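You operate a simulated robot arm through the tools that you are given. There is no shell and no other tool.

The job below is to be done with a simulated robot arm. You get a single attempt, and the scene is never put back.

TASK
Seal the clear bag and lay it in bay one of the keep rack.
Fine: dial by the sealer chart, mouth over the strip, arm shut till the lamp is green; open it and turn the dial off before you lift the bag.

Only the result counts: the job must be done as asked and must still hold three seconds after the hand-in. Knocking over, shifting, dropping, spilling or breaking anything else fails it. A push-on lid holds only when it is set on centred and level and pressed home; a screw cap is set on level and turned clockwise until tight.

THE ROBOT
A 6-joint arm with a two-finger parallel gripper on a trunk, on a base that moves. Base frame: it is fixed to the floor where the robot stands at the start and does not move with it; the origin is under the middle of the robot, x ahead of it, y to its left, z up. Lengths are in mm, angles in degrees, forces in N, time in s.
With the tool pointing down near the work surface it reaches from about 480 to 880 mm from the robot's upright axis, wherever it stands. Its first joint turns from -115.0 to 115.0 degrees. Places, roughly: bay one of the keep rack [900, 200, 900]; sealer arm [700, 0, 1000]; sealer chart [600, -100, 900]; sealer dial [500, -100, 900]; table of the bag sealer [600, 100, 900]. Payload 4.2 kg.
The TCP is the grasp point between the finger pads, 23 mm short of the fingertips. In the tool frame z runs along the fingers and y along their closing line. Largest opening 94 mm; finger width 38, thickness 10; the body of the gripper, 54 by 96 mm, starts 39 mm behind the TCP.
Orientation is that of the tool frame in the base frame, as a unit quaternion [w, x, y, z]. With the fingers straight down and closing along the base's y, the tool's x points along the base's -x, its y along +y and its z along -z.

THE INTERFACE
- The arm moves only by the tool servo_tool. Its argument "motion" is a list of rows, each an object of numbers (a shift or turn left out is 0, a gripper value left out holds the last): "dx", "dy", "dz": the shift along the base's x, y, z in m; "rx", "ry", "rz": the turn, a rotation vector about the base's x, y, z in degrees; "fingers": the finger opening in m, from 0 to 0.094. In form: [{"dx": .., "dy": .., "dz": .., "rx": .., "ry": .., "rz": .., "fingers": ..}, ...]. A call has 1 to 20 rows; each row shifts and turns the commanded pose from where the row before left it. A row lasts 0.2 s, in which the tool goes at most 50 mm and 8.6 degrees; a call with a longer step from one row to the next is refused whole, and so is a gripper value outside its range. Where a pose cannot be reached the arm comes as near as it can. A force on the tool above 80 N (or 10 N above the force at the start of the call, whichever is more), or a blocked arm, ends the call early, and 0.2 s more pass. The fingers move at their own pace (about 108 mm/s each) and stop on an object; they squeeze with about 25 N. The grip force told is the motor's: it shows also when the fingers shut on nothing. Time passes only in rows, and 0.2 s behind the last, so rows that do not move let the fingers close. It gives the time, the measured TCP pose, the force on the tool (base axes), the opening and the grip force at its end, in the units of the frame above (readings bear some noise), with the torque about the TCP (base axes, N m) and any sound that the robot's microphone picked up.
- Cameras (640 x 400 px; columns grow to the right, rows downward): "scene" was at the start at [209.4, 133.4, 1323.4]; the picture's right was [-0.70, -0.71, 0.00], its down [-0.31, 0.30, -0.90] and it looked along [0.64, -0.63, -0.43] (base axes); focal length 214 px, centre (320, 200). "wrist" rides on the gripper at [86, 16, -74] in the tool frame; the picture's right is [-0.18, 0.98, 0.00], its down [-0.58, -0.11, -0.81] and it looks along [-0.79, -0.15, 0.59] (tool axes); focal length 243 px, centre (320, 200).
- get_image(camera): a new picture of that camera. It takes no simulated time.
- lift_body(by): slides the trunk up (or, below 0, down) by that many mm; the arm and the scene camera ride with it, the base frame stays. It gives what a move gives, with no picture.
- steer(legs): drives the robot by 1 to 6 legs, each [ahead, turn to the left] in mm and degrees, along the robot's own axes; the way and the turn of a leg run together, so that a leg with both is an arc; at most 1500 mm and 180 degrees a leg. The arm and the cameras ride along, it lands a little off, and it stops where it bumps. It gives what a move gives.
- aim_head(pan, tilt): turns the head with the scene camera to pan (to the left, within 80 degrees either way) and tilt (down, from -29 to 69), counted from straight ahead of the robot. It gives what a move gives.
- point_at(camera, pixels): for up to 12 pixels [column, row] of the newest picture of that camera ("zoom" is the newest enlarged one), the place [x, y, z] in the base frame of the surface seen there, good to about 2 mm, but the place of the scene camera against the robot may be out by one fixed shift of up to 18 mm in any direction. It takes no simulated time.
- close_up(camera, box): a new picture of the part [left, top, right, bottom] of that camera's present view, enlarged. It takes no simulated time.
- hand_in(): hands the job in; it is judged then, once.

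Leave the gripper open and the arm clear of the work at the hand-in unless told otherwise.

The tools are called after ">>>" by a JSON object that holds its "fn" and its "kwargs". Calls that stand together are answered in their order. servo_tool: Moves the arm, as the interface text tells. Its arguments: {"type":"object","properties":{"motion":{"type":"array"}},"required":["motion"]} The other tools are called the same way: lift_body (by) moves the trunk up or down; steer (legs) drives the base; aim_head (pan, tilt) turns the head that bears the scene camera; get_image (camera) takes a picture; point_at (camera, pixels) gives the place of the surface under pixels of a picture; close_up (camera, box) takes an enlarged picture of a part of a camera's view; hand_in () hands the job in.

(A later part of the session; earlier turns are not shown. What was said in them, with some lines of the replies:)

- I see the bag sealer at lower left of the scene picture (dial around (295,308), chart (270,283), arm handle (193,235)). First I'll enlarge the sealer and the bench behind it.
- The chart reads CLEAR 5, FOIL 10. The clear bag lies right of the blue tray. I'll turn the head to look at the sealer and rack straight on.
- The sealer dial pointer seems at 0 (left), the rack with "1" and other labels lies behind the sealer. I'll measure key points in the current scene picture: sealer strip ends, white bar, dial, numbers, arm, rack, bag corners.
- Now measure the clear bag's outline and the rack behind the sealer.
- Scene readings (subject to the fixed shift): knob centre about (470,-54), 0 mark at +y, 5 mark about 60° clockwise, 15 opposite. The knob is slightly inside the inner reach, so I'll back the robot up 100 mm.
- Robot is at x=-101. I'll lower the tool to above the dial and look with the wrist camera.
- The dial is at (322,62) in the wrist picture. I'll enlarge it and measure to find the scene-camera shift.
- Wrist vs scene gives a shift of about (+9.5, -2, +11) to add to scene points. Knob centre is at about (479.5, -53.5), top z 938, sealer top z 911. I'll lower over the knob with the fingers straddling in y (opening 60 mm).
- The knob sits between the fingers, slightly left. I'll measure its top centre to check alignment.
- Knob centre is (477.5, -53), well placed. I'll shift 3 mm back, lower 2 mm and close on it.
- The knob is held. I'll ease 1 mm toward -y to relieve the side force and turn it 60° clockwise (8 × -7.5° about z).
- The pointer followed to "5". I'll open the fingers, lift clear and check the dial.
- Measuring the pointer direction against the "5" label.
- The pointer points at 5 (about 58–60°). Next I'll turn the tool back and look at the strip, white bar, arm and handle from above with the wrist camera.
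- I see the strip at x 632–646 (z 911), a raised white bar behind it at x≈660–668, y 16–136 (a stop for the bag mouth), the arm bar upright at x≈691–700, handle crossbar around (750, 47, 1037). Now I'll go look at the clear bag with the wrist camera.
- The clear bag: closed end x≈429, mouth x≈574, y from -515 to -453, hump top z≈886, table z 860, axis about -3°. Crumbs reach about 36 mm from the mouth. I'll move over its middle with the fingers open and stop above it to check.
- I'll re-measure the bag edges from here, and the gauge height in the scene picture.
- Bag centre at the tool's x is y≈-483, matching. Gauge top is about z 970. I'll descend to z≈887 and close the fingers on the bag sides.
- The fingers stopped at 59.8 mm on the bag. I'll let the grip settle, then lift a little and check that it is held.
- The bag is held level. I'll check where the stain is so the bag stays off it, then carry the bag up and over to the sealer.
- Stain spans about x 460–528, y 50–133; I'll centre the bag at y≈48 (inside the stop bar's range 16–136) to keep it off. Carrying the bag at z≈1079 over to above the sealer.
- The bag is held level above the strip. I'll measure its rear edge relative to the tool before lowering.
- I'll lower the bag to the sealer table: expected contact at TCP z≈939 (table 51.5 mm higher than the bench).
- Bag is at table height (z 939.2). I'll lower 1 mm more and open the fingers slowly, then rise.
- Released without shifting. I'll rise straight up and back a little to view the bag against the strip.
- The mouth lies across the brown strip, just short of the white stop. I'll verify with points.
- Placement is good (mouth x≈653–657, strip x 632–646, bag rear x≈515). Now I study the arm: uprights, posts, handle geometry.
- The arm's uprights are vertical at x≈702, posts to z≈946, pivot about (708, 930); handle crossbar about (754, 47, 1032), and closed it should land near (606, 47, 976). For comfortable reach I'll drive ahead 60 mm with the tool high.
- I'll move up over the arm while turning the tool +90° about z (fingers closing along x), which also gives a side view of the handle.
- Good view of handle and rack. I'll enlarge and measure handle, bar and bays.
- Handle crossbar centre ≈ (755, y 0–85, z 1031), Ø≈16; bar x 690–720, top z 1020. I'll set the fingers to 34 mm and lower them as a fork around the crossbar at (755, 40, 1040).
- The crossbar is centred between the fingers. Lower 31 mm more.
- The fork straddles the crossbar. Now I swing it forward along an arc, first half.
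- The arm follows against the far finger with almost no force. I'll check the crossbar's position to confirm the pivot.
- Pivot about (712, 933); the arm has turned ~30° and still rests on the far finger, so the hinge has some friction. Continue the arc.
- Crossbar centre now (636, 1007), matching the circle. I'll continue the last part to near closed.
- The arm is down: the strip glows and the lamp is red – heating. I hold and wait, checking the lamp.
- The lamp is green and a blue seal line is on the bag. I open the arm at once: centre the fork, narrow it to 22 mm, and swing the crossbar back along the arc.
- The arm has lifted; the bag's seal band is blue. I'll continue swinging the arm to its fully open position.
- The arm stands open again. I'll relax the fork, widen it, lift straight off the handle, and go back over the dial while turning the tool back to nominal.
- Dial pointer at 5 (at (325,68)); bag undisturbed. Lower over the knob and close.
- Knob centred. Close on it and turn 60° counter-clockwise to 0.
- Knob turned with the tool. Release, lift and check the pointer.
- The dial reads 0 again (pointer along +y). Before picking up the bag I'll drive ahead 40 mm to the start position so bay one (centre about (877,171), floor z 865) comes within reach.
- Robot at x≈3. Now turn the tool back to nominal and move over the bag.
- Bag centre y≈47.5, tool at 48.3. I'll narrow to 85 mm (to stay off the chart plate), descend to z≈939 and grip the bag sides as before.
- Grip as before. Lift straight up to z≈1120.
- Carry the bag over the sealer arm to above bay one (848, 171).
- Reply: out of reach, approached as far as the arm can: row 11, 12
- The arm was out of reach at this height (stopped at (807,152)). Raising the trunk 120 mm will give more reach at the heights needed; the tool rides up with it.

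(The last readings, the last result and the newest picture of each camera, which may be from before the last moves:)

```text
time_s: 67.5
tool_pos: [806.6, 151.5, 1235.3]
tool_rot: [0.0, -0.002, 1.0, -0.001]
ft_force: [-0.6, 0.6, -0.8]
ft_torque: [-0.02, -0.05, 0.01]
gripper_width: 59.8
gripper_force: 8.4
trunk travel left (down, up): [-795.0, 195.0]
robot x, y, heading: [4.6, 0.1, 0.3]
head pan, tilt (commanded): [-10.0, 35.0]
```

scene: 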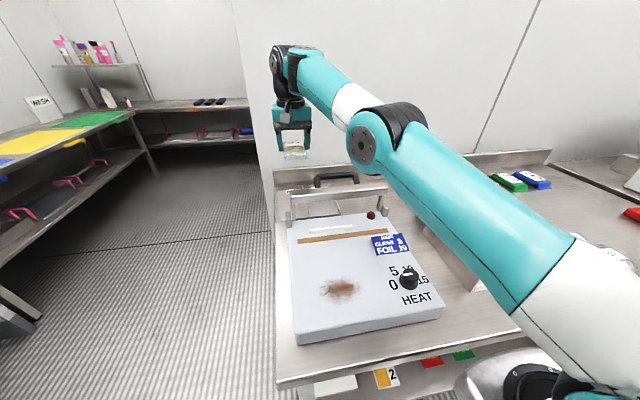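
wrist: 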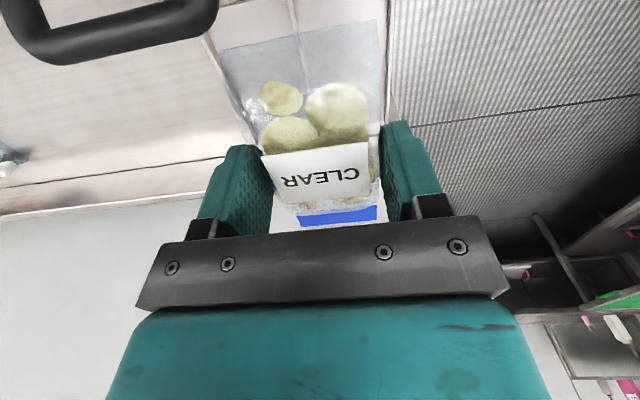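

Now lower 110 mm at this spot and see where the tool is.

>>> {"fn": "servo_tool", "kwargs": {"motion": [{"dz": -0.03}, {"dz": -0.03}, {"dz": -0.03}, {"dz": -0.02}, {}]}}

```text
time_s: 68.7
tool_pos: [806.3, 151.3, 1126.5]
tool_rot: [0.0, -0.002, 1.0, 0.0]
ft_force: [-0.3, 0.2, -0.2]
ft_torque: [-0.03, 0.01, 0.01]
gripper_width: 59.7
gripper_force: 8.5
trunk travel left (down, up): [-795.0, 195.0]
robot x, y, heading: [0.8, 2.0, -0.1]
head pan, tilt (commanded): [-10.0, 35.0]
```

Commanded pose follows the real one. Now move the remaining (+42, +20) with a slight descent to z≈1080.

>>> {"fn": "servo_tool", "kwargs": {"motion": [{"dx": 0.0105, "dy": 0.005, "dz": -0.011}, {"dx": 0.0105, "dy": 0.005, "dz": -0.011}, {"dx": 0.0105, "dy": 0.005, "dz": -0.011}, {"dx": 0.0105, "dy": 0.005, "dz": -0.011}, {}]}}

>>> {"fn": "get_image", "kwargs": {"camera": "wrist"}}

>>> {"fn": "get_image", "kwargs": {"camera": "scene"}}

```text
time_s: 69.9
tool_pos: [834.9, 165.2, 1081.3]
tool_rot: [0.0, -0.002, 1.0, 0.0]
ft_force: [0.6, 0.9, -0.6]
ft_torque: [0.0, -0.03, -0.05]
gripper_width: 59.6
gripper_force: 7.7
out of reach, approached as far as the arm can: row 4
trunk travel left (down, up): [-795.0, 195.0]
robot x, y, heading: [1.1, -3.2, -0.0]
head pan, tilt (commanded): [-10.0, 35.0]
```

```text
taken
```

wrist: 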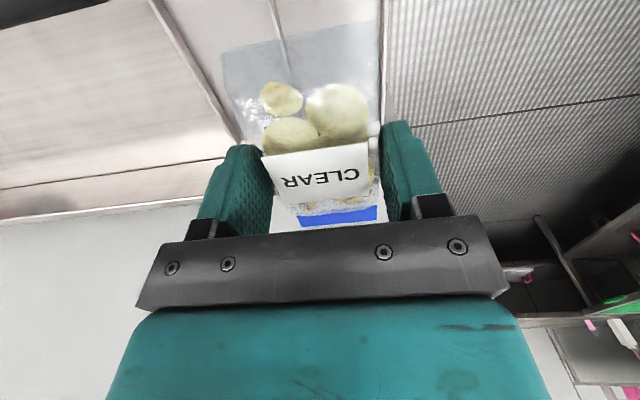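

```text
taken
```

scene: 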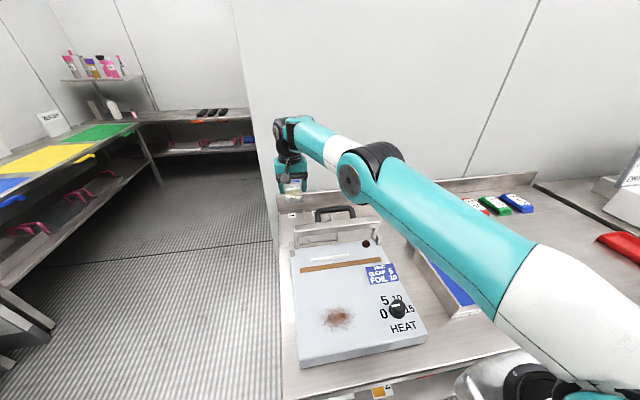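

Nearly there, (835,165) – reach still limits. I'll raise the trunk another 80 mm and come down by the same.

>>> {"fn": "lift_body", "kwargs": {"by": 80}}

>>> {"fn": "servo_tool", "kwargs": {"motion": [{"dz": -0.025}, {"dz": -0.025}, {"dz": -0.025}, {"dz": -0.02}, {}]}}

>>> {"fn": "servo_tool", "kwargs": {"motion": [{"dx": 0.0065, "dy": 0.003, "dz": -0.005}, {"dx": 0.0065, "dy": 0.003, "dz": -0.005}, {}]}}

```text
time_s: 71.1
tool_pos: [834.3, 164.2, 1160.8]
tool_rot: [0.0, -0.001, 1.0, 0.0]
ft_force: [0.6, -0.9, -0.2]
ft_torque: [0.0, 0.02, -0.04]
gripper_width: 59.8
gripper_force: 8.5
trunk travel left (down, up): [-875.0, 115.0]
robot x, y, heading: [-0.8, 0.9, 0.1]
head pan, tilt (commanded): [-10.0, 35.0]
```

```text
time_s: 72.3
tool_pos: [833.9, 163.4, 1066.5]
tool_rot: [0.0, -0.001, 1.0, 0.0]
ft_force: [0.0, 0.5, -0.2]
ft_torque: [-0.01, -0.02, 0.02]
gripper_width: 59.7
gripper_force: 7.9
trunk travel left (down, up): [-875.0, 115.0]
robot x, y, heading: [1.4, -0.2, -0.1]
head pan, tilt (commanded): [-10.0, 35.0]
```

```text
time_s: 73.1
tool_pos: [837.2, 166.2, 1058.2]
tool_rot: [0.0, -0.003, 1.0, 0.0]
ft_force: [-0.9, -0.3, -0.9]
ft_torque: [0.02, 0.0, 0.01]
gripper_width: 59.8
gripper_force: 8.4
out of reach, approached as far as the arm can: row 1, 2
trunk travel left (down, up): [-875.0, 115.0]
robot x, y, heading: [4.7, -1.0, -0.1]
head pan, tilt (commanded): [-10.0, 35.0]
```

Maximum reach here is about 855 mm, and I need ~20–25 mm more. Before driving ahead I'll look down at the gap between base and bench.

>>> {"fn": "aim_head", "kwargs": {"pan": 0, "tilt": 65}}

>>> {"fn": "get_image", "kwargs": {"camera": "scene"}}

```text
time_s: 74.0
tool_pos: [835.6, 165.6, 1058.2]
tool_rot: [0.0, 0.0, 1.0, 0.0]
ft_force: [-0.5, -0.1, 0.3]
ft_torque: [-0.02, 0.01, 0.0]
gripper_width: 59.9
gripper_force: 8.0
trunk travel left (down, up): [-875.0, 115.0]
robot x, y, heading: [-2.1, -1.3, -0.0]
head pan, tilt (commanded): [0.0, 65.0]
```

```text
taken
```

scene: 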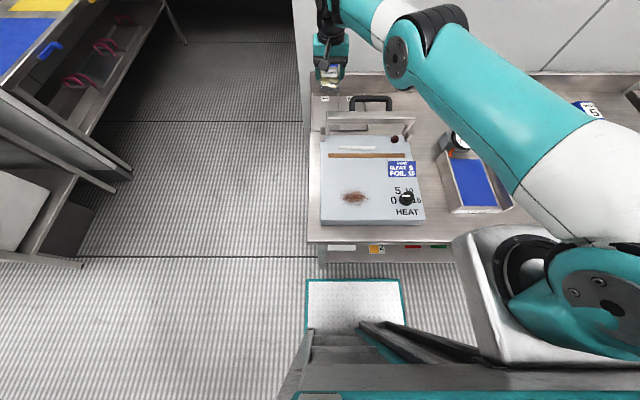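

>>> {"fn": "point_at", "kwargs": {"camera": "scene", "pixels": [[355, 282], [355, 276], [310, 300], [320, 240], [350, 243], [322, 262], [400, 243], [355, 268], [440, 245], [395, 250], [405, 285]]}}

>>> {"fn": "close_up", "kwargs": {"camera": "scene", "box": [290, 220, 480, 340]}}

```text
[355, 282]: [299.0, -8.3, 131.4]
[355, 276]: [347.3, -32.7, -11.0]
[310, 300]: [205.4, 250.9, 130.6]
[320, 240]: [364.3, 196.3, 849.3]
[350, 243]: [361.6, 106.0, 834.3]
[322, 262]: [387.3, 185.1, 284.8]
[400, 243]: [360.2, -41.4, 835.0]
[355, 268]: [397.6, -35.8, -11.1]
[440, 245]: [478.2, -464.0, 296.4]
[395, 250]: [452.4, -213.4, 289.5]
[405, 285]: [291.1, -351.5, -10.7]
```

```text
3.33 times, centred on (385, 280) of scene
```

zoom: 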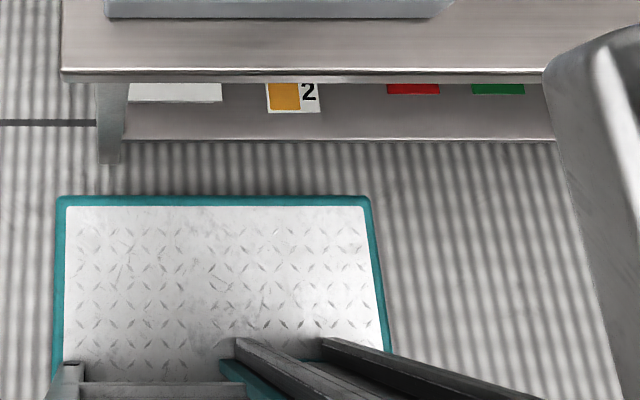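

Base front is at x≈310 and the bench legs at ≈395, so there is room. I'll drive ahead 22 mm slowly, with the bag high above the rack.

>>> {"fn": "steer", "kwargs": {"legs": [[22, 0]]}}

>>> {"fn": "get_image", "kwargs": {"camera": "wrist"}}

>>> {"fn": "aim_head", "kwargs": {"pan": 8, "tilt": 45}}

>>> {"fn": "get_image", "kwargs": {"camera": "scene"}}

```text
time_s: 74.8
tool_pos: [858.1, 165.1, 1057.8]
tool_rot: [0.0, -0.002, 1.0, 0.0]
ft_force: [-0.2, 0.4, 0.3]
ft_torque: [0.01, -0.02, -0.01]
gripper_width: 59.6
gripper_force: 8.2
trunk travel left (down, up): [-875.0, 115.0]
robot x, y, heading: [25.6, 0.3, -0.0]
head pan, tilt (commanded): [0.0, 65.0]
```

```text
taken
```

wrist: 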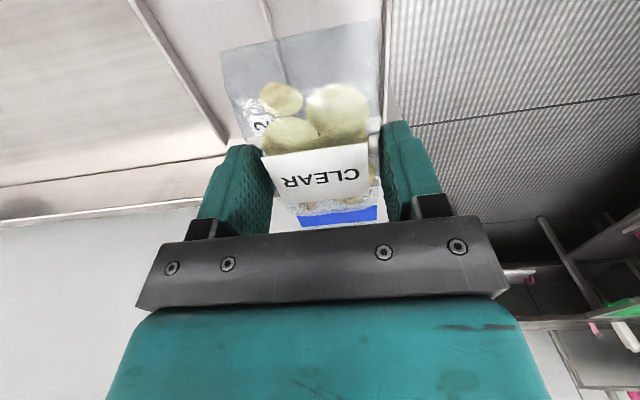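

```text
time_s: 75.7
tool_pos: [858.5, 166.9, 1057.5]
tool_rot: [0.001, -0.001, 1.0, 0.0]
ft_force: [-0.3, 0.0, 0.4]
ft_torque: [-0.01, 0.0, 0.01]
gripper_width: 59.6
gripper_force: 8.6
trunk travel left (down, up): [-875.0, 115.0]
robot x, y, heading: [20.8, -1.9, -0.0]
head pan, tilt (commanded): [8.0, 45.0]
```

```text
taken
```

scene: 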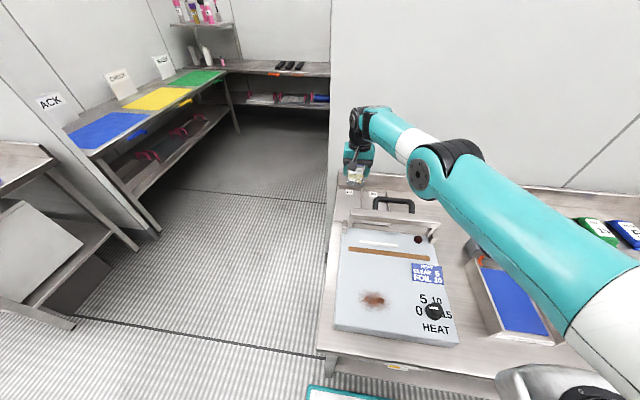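

I'll check the bay-one walls from this view (middle divider near (270,25), outer lip near (385,60)).

>>> {"fn": "point_at", "kwargs": {"camera": "wrist", "pixels": [[266, 15], [268, 25], [276, 45], [386, 20], [386, 60], [388, 90], [330, 15], [200, 100], [225, 140], [384, 100], [262, 125], [382, 40]]}}

>>> {"fn": "close_up", "kwargs": {"camera": "wrist", "box": [120, 0, 440, 200]}}

```text
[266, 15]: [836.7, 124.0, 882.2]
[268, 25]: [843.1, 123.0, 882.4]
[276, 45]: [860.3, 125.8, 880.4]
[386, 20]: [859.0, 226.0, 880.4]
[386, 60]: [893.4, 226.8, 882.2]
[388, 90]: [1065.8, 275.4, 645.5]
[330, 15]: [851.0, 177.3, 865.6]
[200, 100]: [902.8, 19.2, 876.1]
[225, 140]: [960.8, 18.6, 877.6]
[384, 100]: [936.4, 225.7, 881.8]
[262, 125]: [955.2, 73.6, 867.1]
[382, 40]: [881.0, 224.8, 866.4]
```

```text
2.00 times, centred on (280, 100) of wrist
```

zoom: 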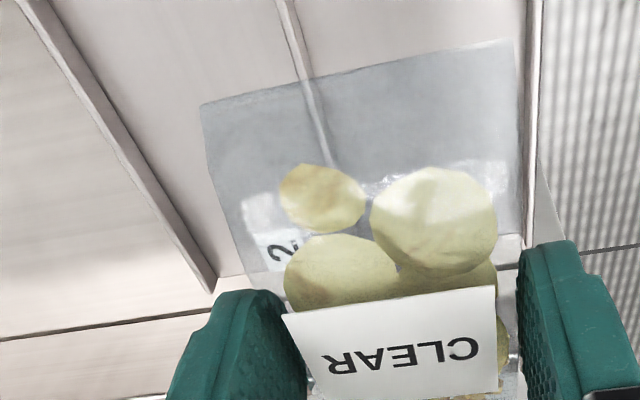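

Bay-one walls: y≈124.5 and 225.5, tops z 882, floor z 865.5; so centre is y≈175. I'll shift to y≈175, x≈856, then come down using the trunk (keeps the reach).

>>> {"fn": "servo_tool", "kwargs": {"motion": [{"dx": -0.0015, "dy": 0.004}, {"dx": -0.0015, "dy": 0.0045}, {}]}}

```text
time_s: 76.5
tool_pos: [855.4, 174.4, 1056.8]
tool_rot: [0.0, -0.002, 1.0, 0.0]
ft_force: [-0.7, 0.0, -0.3]
ft_torque: [0.01, 0.0, 0.0]
gripper_width: 59.6
gripper_force: 7.7
trunk travel left (down, up): [-875.0, 115.0]
robot x, y, heading: [24.9, -3.2, 0.1]
head pan, tilt (commanded): [8.0, 45.0]
```

In position (855, 174). Lower the trunk 110 mm and look.

>>> {"fn": "lift_body", "kwargs": {"by": -110}}

>>> {"fn": "get_image", "kwargs": {"camera": "wrist"}}

>>> {"fn": "get_image", "kwargs": {"camera": "scene"}}

```text
time_s: 77.9
tool_pos: [854.1, 174.7, 948.1]
tool_rot: [0.0, -0.002, 1.0, 0.0]
ft_force: [0.2, -0.6, -0.2]
ft_torque: [-0.02, 0.01, -0.03]
gripper_width: 59.5
gripper_force: 7.9
trunk travel left (down, up): [-765.0, 225.0]
robot x, y, heading: [23.7, 5.8, 0.1]
head pan, tilt (commanded): [8.0, 45.0]
```

```text
taken
```

wrist: 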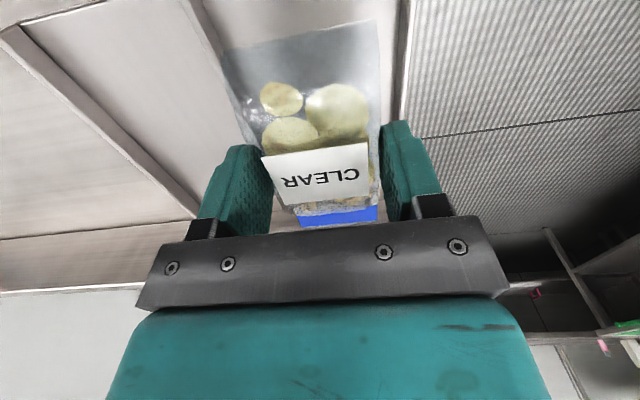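

```text
taken
```

scene: 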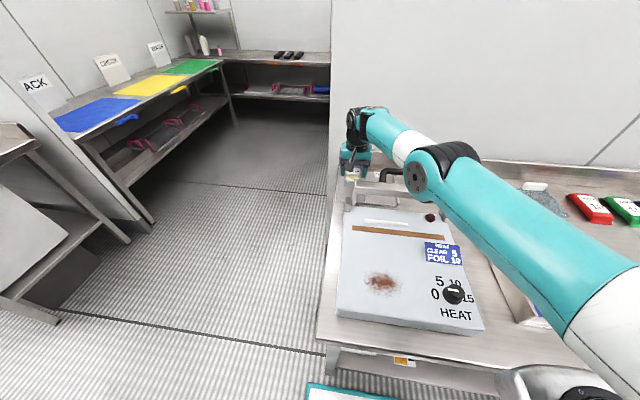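

The bag is coming down between the walls. I'll check clearance of the robot's elbow to the sealer handle before going on.

>>> {"fn": "close_up", "kwargs": {"camera": "scene", "box": [320, 90, 500, 240]}}

>>> {"fn": "point_at", "kwargs": {"camera": "scene", "pixels": [[418, 178], [412, 190], [385, 172], [400, 145], [380, 130], [440, 200], [470, 230], [355, 150], [390, 150], [430, 165]]}}

>>> {"fn": "point_at", "kwargs": {"camera": "wrist", "pixels": [[195, 20], [215, 60], [236, 110], [405, 30], [402, 80], [300, 20], [376, 10], [385, 30]]}}

```text
2.67 times, centred on (410, 165) of scene
```

zoom: 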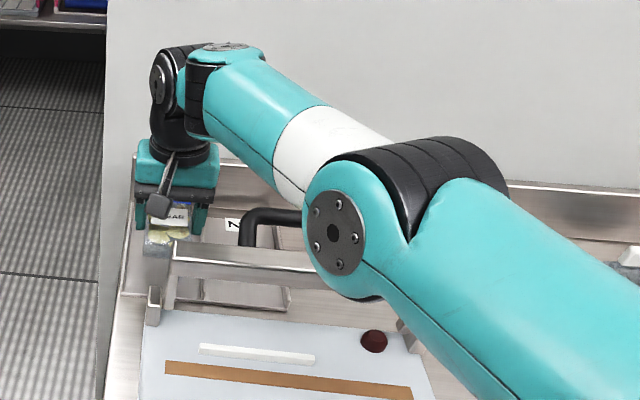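

```text
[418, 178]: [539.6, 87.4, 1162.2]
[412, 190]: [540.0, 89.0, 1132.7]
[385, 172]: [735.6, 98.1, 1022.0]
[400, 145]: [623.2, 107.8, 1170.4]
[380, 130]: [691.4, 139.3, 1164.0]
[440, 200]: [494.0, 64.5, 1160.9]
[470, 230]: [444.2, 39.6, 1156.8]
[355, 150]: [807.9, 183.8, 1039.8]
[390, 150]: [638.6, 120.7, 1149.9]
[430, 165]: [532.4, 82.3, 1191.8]
```

```text
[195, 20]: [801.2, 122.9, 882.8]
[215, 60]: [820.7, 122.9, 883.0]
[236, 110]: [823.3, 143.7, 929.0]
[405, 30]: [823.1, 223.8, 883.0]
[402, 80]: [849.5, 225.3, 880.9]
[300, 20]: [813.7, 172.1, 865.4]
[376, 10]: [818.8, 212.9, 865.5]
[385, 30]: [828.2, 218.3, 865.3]
```

Clearances are ample (elbow over the sealer at z≈1130, forearm higher). Lower the trunk a further 48 mm.

>>> {"fn": "lift_body", "kwargs": {"by": -48}}

>>> {"fn": "get_image", "kwargs": {"camera": "wrist"}}

```text
time_s: 78.8
tool_pos: [855.6, 173.9, 899.7]
tool_rot: [-0.001, -0.002, 1.0, -0.001]
ft_force: [-0.3, -0.1, -0.6]
ft_torque: [-0.04, 0.01, 0.04]
gripper_width: 59.7
gripper_force: 8.1
trunk travel left (down, up): [-717.0, 273.0]
robot x, y, heading: [27.1, 0.5, 0.0]
head pan, tilt (commanded): [8.0, 45.0]
```

```text
taken
```

wrist: 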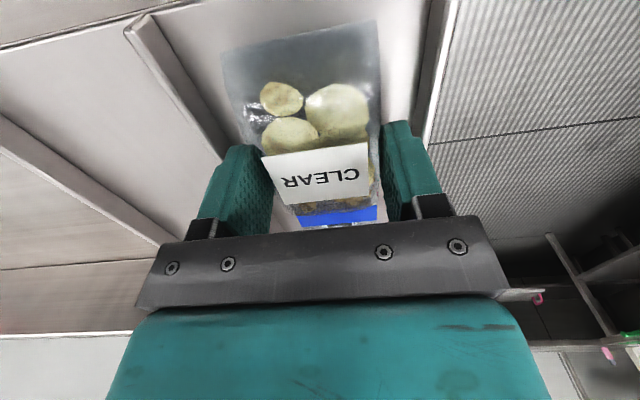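

The bag is between the walls with the fingers clear of them. Lower 5.5 mm more.

>>> {"fn": "lift_body", "kwargs": {"by": -5.5}}

>>> {"fn": "point_at", "kwargs": {"camera": "wrist", "pixels": [[135, 30], [160, 60], [190, 110], [440, 40], [428, 100], [100, 25], [230, 40], [370, 15]]}}

```text
time_s: 79.3
tool_pos: [855.1, 175.0, 895.2]
tool_rot: [0.001, -0.002, 1.0, 0.0]
ft_force: [-0.9, -0.7, 4.6]
ft_torque: [-0.03, 0.12, -0.03]
gripper_width: 59.7
gripper_force: 8.6
trunk travel left (down, up): [-712.0, 278.0]
robot x, y, heading: [21.1, -3.2, -0.1]
head pan, tilt (commanded): [8.0, 45.0]
```

```text
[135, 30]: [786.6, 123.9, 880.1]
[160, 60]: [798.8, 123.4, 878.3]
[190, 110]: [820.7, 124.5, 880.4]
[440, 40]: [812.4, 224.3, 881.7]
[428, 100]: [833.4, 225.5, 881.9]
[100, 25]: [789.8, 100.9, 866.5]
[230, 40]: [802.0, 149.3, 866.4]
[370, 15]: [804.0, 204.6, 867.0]
```

Upward force 4.6 N: the bag rests on the bay floor. Open slowly to 69 mm (staying off the walls).

>>> {"fn": "servo_tool", "kwargs": {"motion": [{"fingers": 0.064}, {"fingers": 0.069}, {}, {}]}}

>>> {"fn": "get_image", "kwargs": {"camera": "wrist"}}

```text
time_s: 80.3
tool_pos: [855.2, 174.5, 894.8]
tool_rot: [0.0, -0.002, 1.0, -0.001]
ft_force: [0.4, -0.1, -0.1]
ft_torque: [0.01, 0.0, -0.02]
gripper_width: 69.1
gripper_force: 0.1
trunk travel left (down, up): [-712.0, 278.0]
robot x, y, heading: [26.2, 0.4, 0.1]
head pan, tilt (commanded): [8.0, 45.0]
```

```text
taken
```

wrist: 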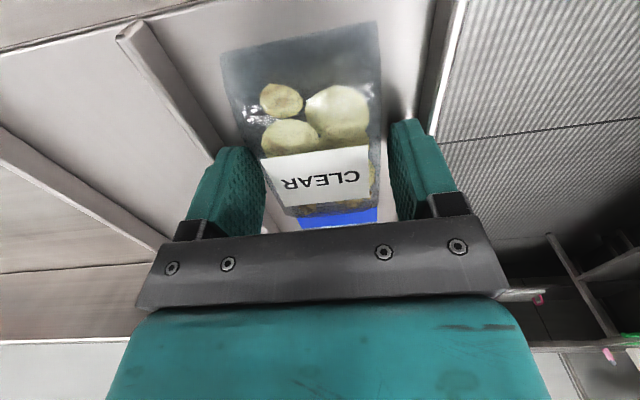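

Released cleanly. Raise straight up with the trunk.

>>> {"fn": "lift_body", "kwargs": {"by": 40}}

>>> {"fn": "get_image", "kwargs": {"camera": "wrist"}}

>>> {"fn": "lift_body", "kwargs": {"by": 180}}

>>> {"fn": "get_image", "kwargs": {"camera": "wrist"}}

```text
time_s: 81.2
tool_pos: [854.7, 174.0, 935.7]
tool_rot: [-0.001, -0.001, 1.0, 0.0]
ft_force: [-0.3, -0.1, 0.7]
ft_torque: [0.02, -0.02, 0.01]
gripper_width: 69.1
gripper_force: 0.0
trunk travel left (down, up): [-752.0, 238.0]
robot x, y, heading: [27.5, 1.6, 0.2]
head pan, tilt (commanded): [8.0, 45.0]
```

```text
taken
```

wrist: 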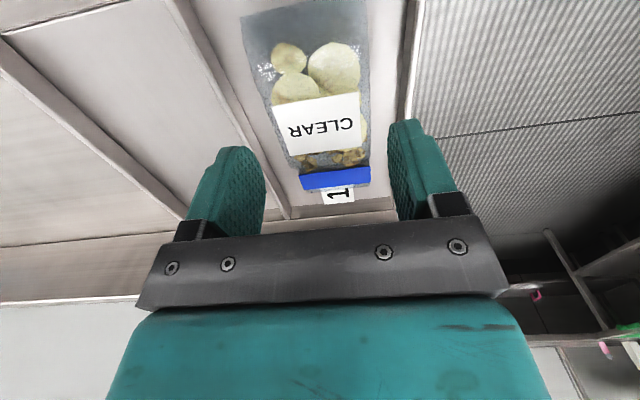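

```text
time_s: 83.2
tool_pos: [855.5, 174.9, 1114.3]
tool_rot: [0.0, -0.001, 1.0, -0.001]
ft_force: [-0.3, -0.2, -0.2]
ft_torque: [0.0, 0.01, -0.01]
gripper_width: 69.1
gripper_force: 0.1
trunk travel left (down, up): [-932.0, 58.0]
robot x, y, heading: [22.1, 3.8, 0.5]
head pan, tilt (commanded): [8.0, 45.0]
```

```text
taken
```

wrist: 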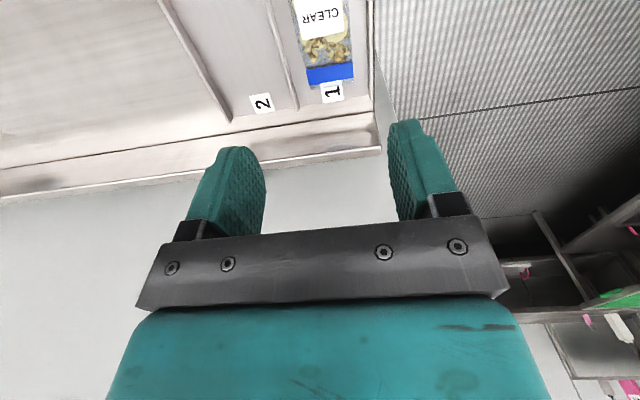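

The bag lies in bay one by the "1" label. I'll pull the arm back toward the robot, clear of the work, and open the gripper.

>>> {"fn": "servo_tool", "kwargs": {"motion": [{"dz": 0.02, "dx": -0.01}, {"dz": 0.02, "dx": -0.02}, {"dx": -0.03}, {"dx": -0.03, "dy": -0.01}, {"dx": -0.03, "dy": -0.01}, {"dx": -0.03, "dy": -0.01}, {"dx": -0.03, "dy": -0.01}, {"dx": -0.03, "dy": -0.02, "dz": 0.02}, {"dx": -0.03, "dy": -0.03, "dz": 0.02}, {"dx": -0.03, "dy": -0.03, "dz": 0.02, "fingers": 0.094}, {}]}}

>>> {"fn": "aim_head", "kwargs": {"pan": 2, "tilt": 40}}

>>> {"fn": "get_image", "kwargs": {"camera": "scene"}}

>>> {"fn": "get_image", "kwargs": {"camera": "wrist"}}

```text
time_s: 85.6
tool_pos: [585.7, 52.9, 1214.6]
tool_rot: [0.0, -0.002, 1.0, 0.001]
ft_force: [-0.1, -0.4, -0.4]
ft_torque: [-0.04, -0.01, 0.04]
gripper_width: 94.0
gripper_force: 0.1
trunk travel left (down, up): [-932.0, 58.0]
robot x, y, heading: [28.6, -0.1, 0.3]
head pan, tilt (commanded): [8.0, 45.0]
```

```text
time_s: 86.2
tool_pos: [585.5, 53.3, 1215.6]
tool_rot: [0.0, -0.002, 1.0, 0.0]
ft_force: [0.0, -0.4, 0.6]
ft_torque: [-0.01, -0.03, -0.01]
gripper_width: 93.9
gripper_force: 0.0
trunk travel left (down, up): [-932.0, 58.0]
robot x, y, heading: [21.7, 0.5, 0.1]
head pan, tilt (commanded): [2.0, 40.0]
```

```text
taken
```

scene: 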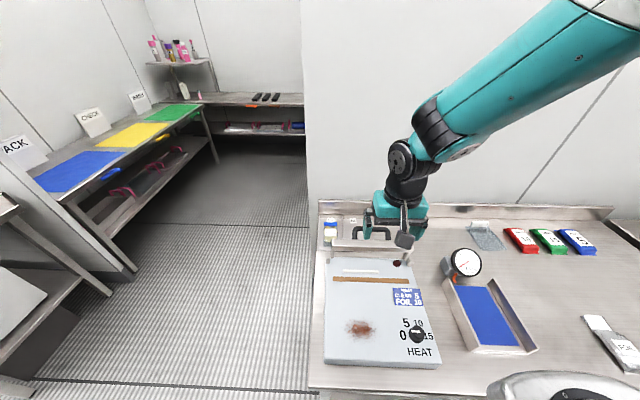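

```text
taken
```

wrist: 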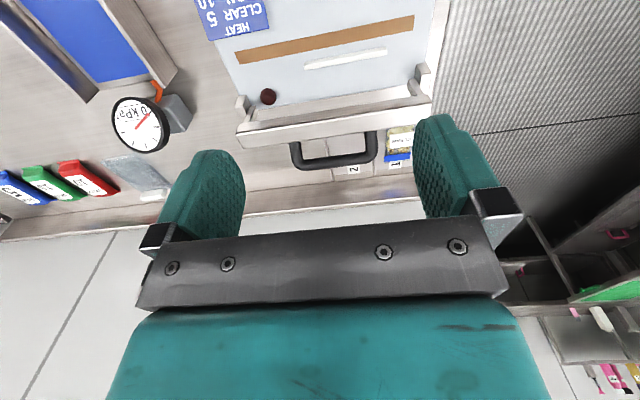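

Last check: enlarge the rack bay, dial and sealer arm.

>>> {"fn": "close_up", "kwargs": {"camera": "scene", "box": [310, 200, 450, 300]}}

>>> {"fn": "close_up", "kwargs": {"camera": "scene", "box": [380, 300, 450, 370]}}

>>> {"fn": "close_up", "kwargs": {"camera": "wrist", "box": [280, 90, 440, 190]}}

```text
4.00 times, centred on (380, 250) of scene
```

zoom: 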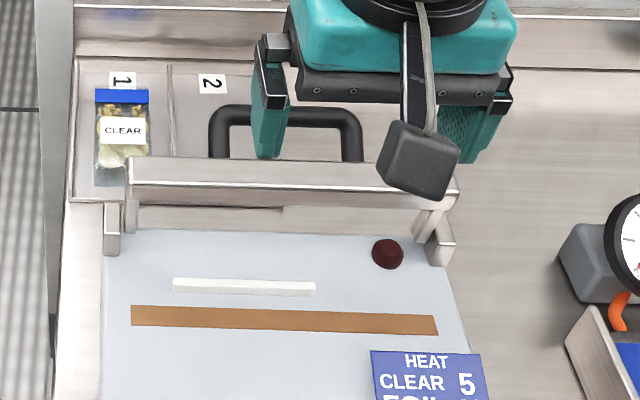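

```text
5.71 times, centred on (415, 335) of scene
```

zoom: 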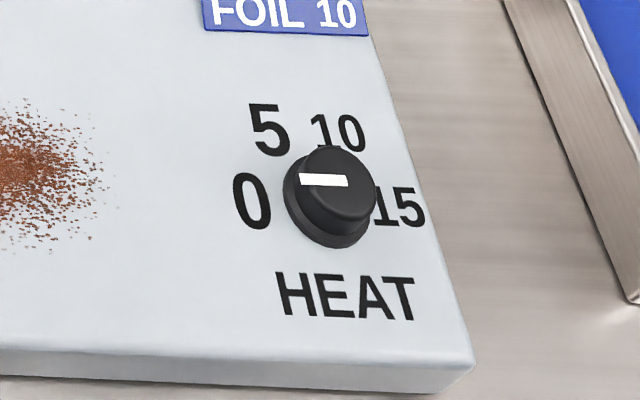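

```text
4.00 times, centred on (360, 140) of wrist
```

zoom: 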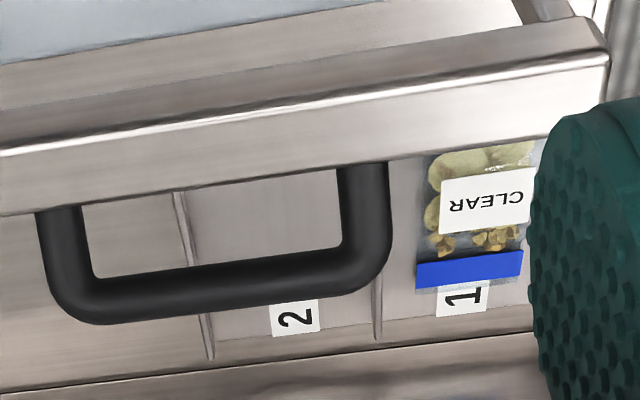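

The sealed bag lies flat in bay one, the sealer arm is open, the dial is at 0, the gripper is open and the arm is clear. I'm handing in.

>>> {"fn": "hand_in", "kwargs": {}}

```text
The job is handed in.
```

The clear bag is sealed and lying flat in bay one of the keep rack, and the job is handed in.

- **Sealing:** I set the dial to 5 for CLEAR, as the chart says. The mouth lay across the strip, and I held the arm shut until the lamp went green. A blue seal line shows across the mouth.
- **Before lifting:** I opened the arm and turned the dial back to 0 first, then picked up the bag.
- **At hand-in:** The gripper was open and held clear above the work. I saw nothing else knocked or moved.

To reach bay one I raised the trunk and drove the robot about 20 mm forward of where it started.
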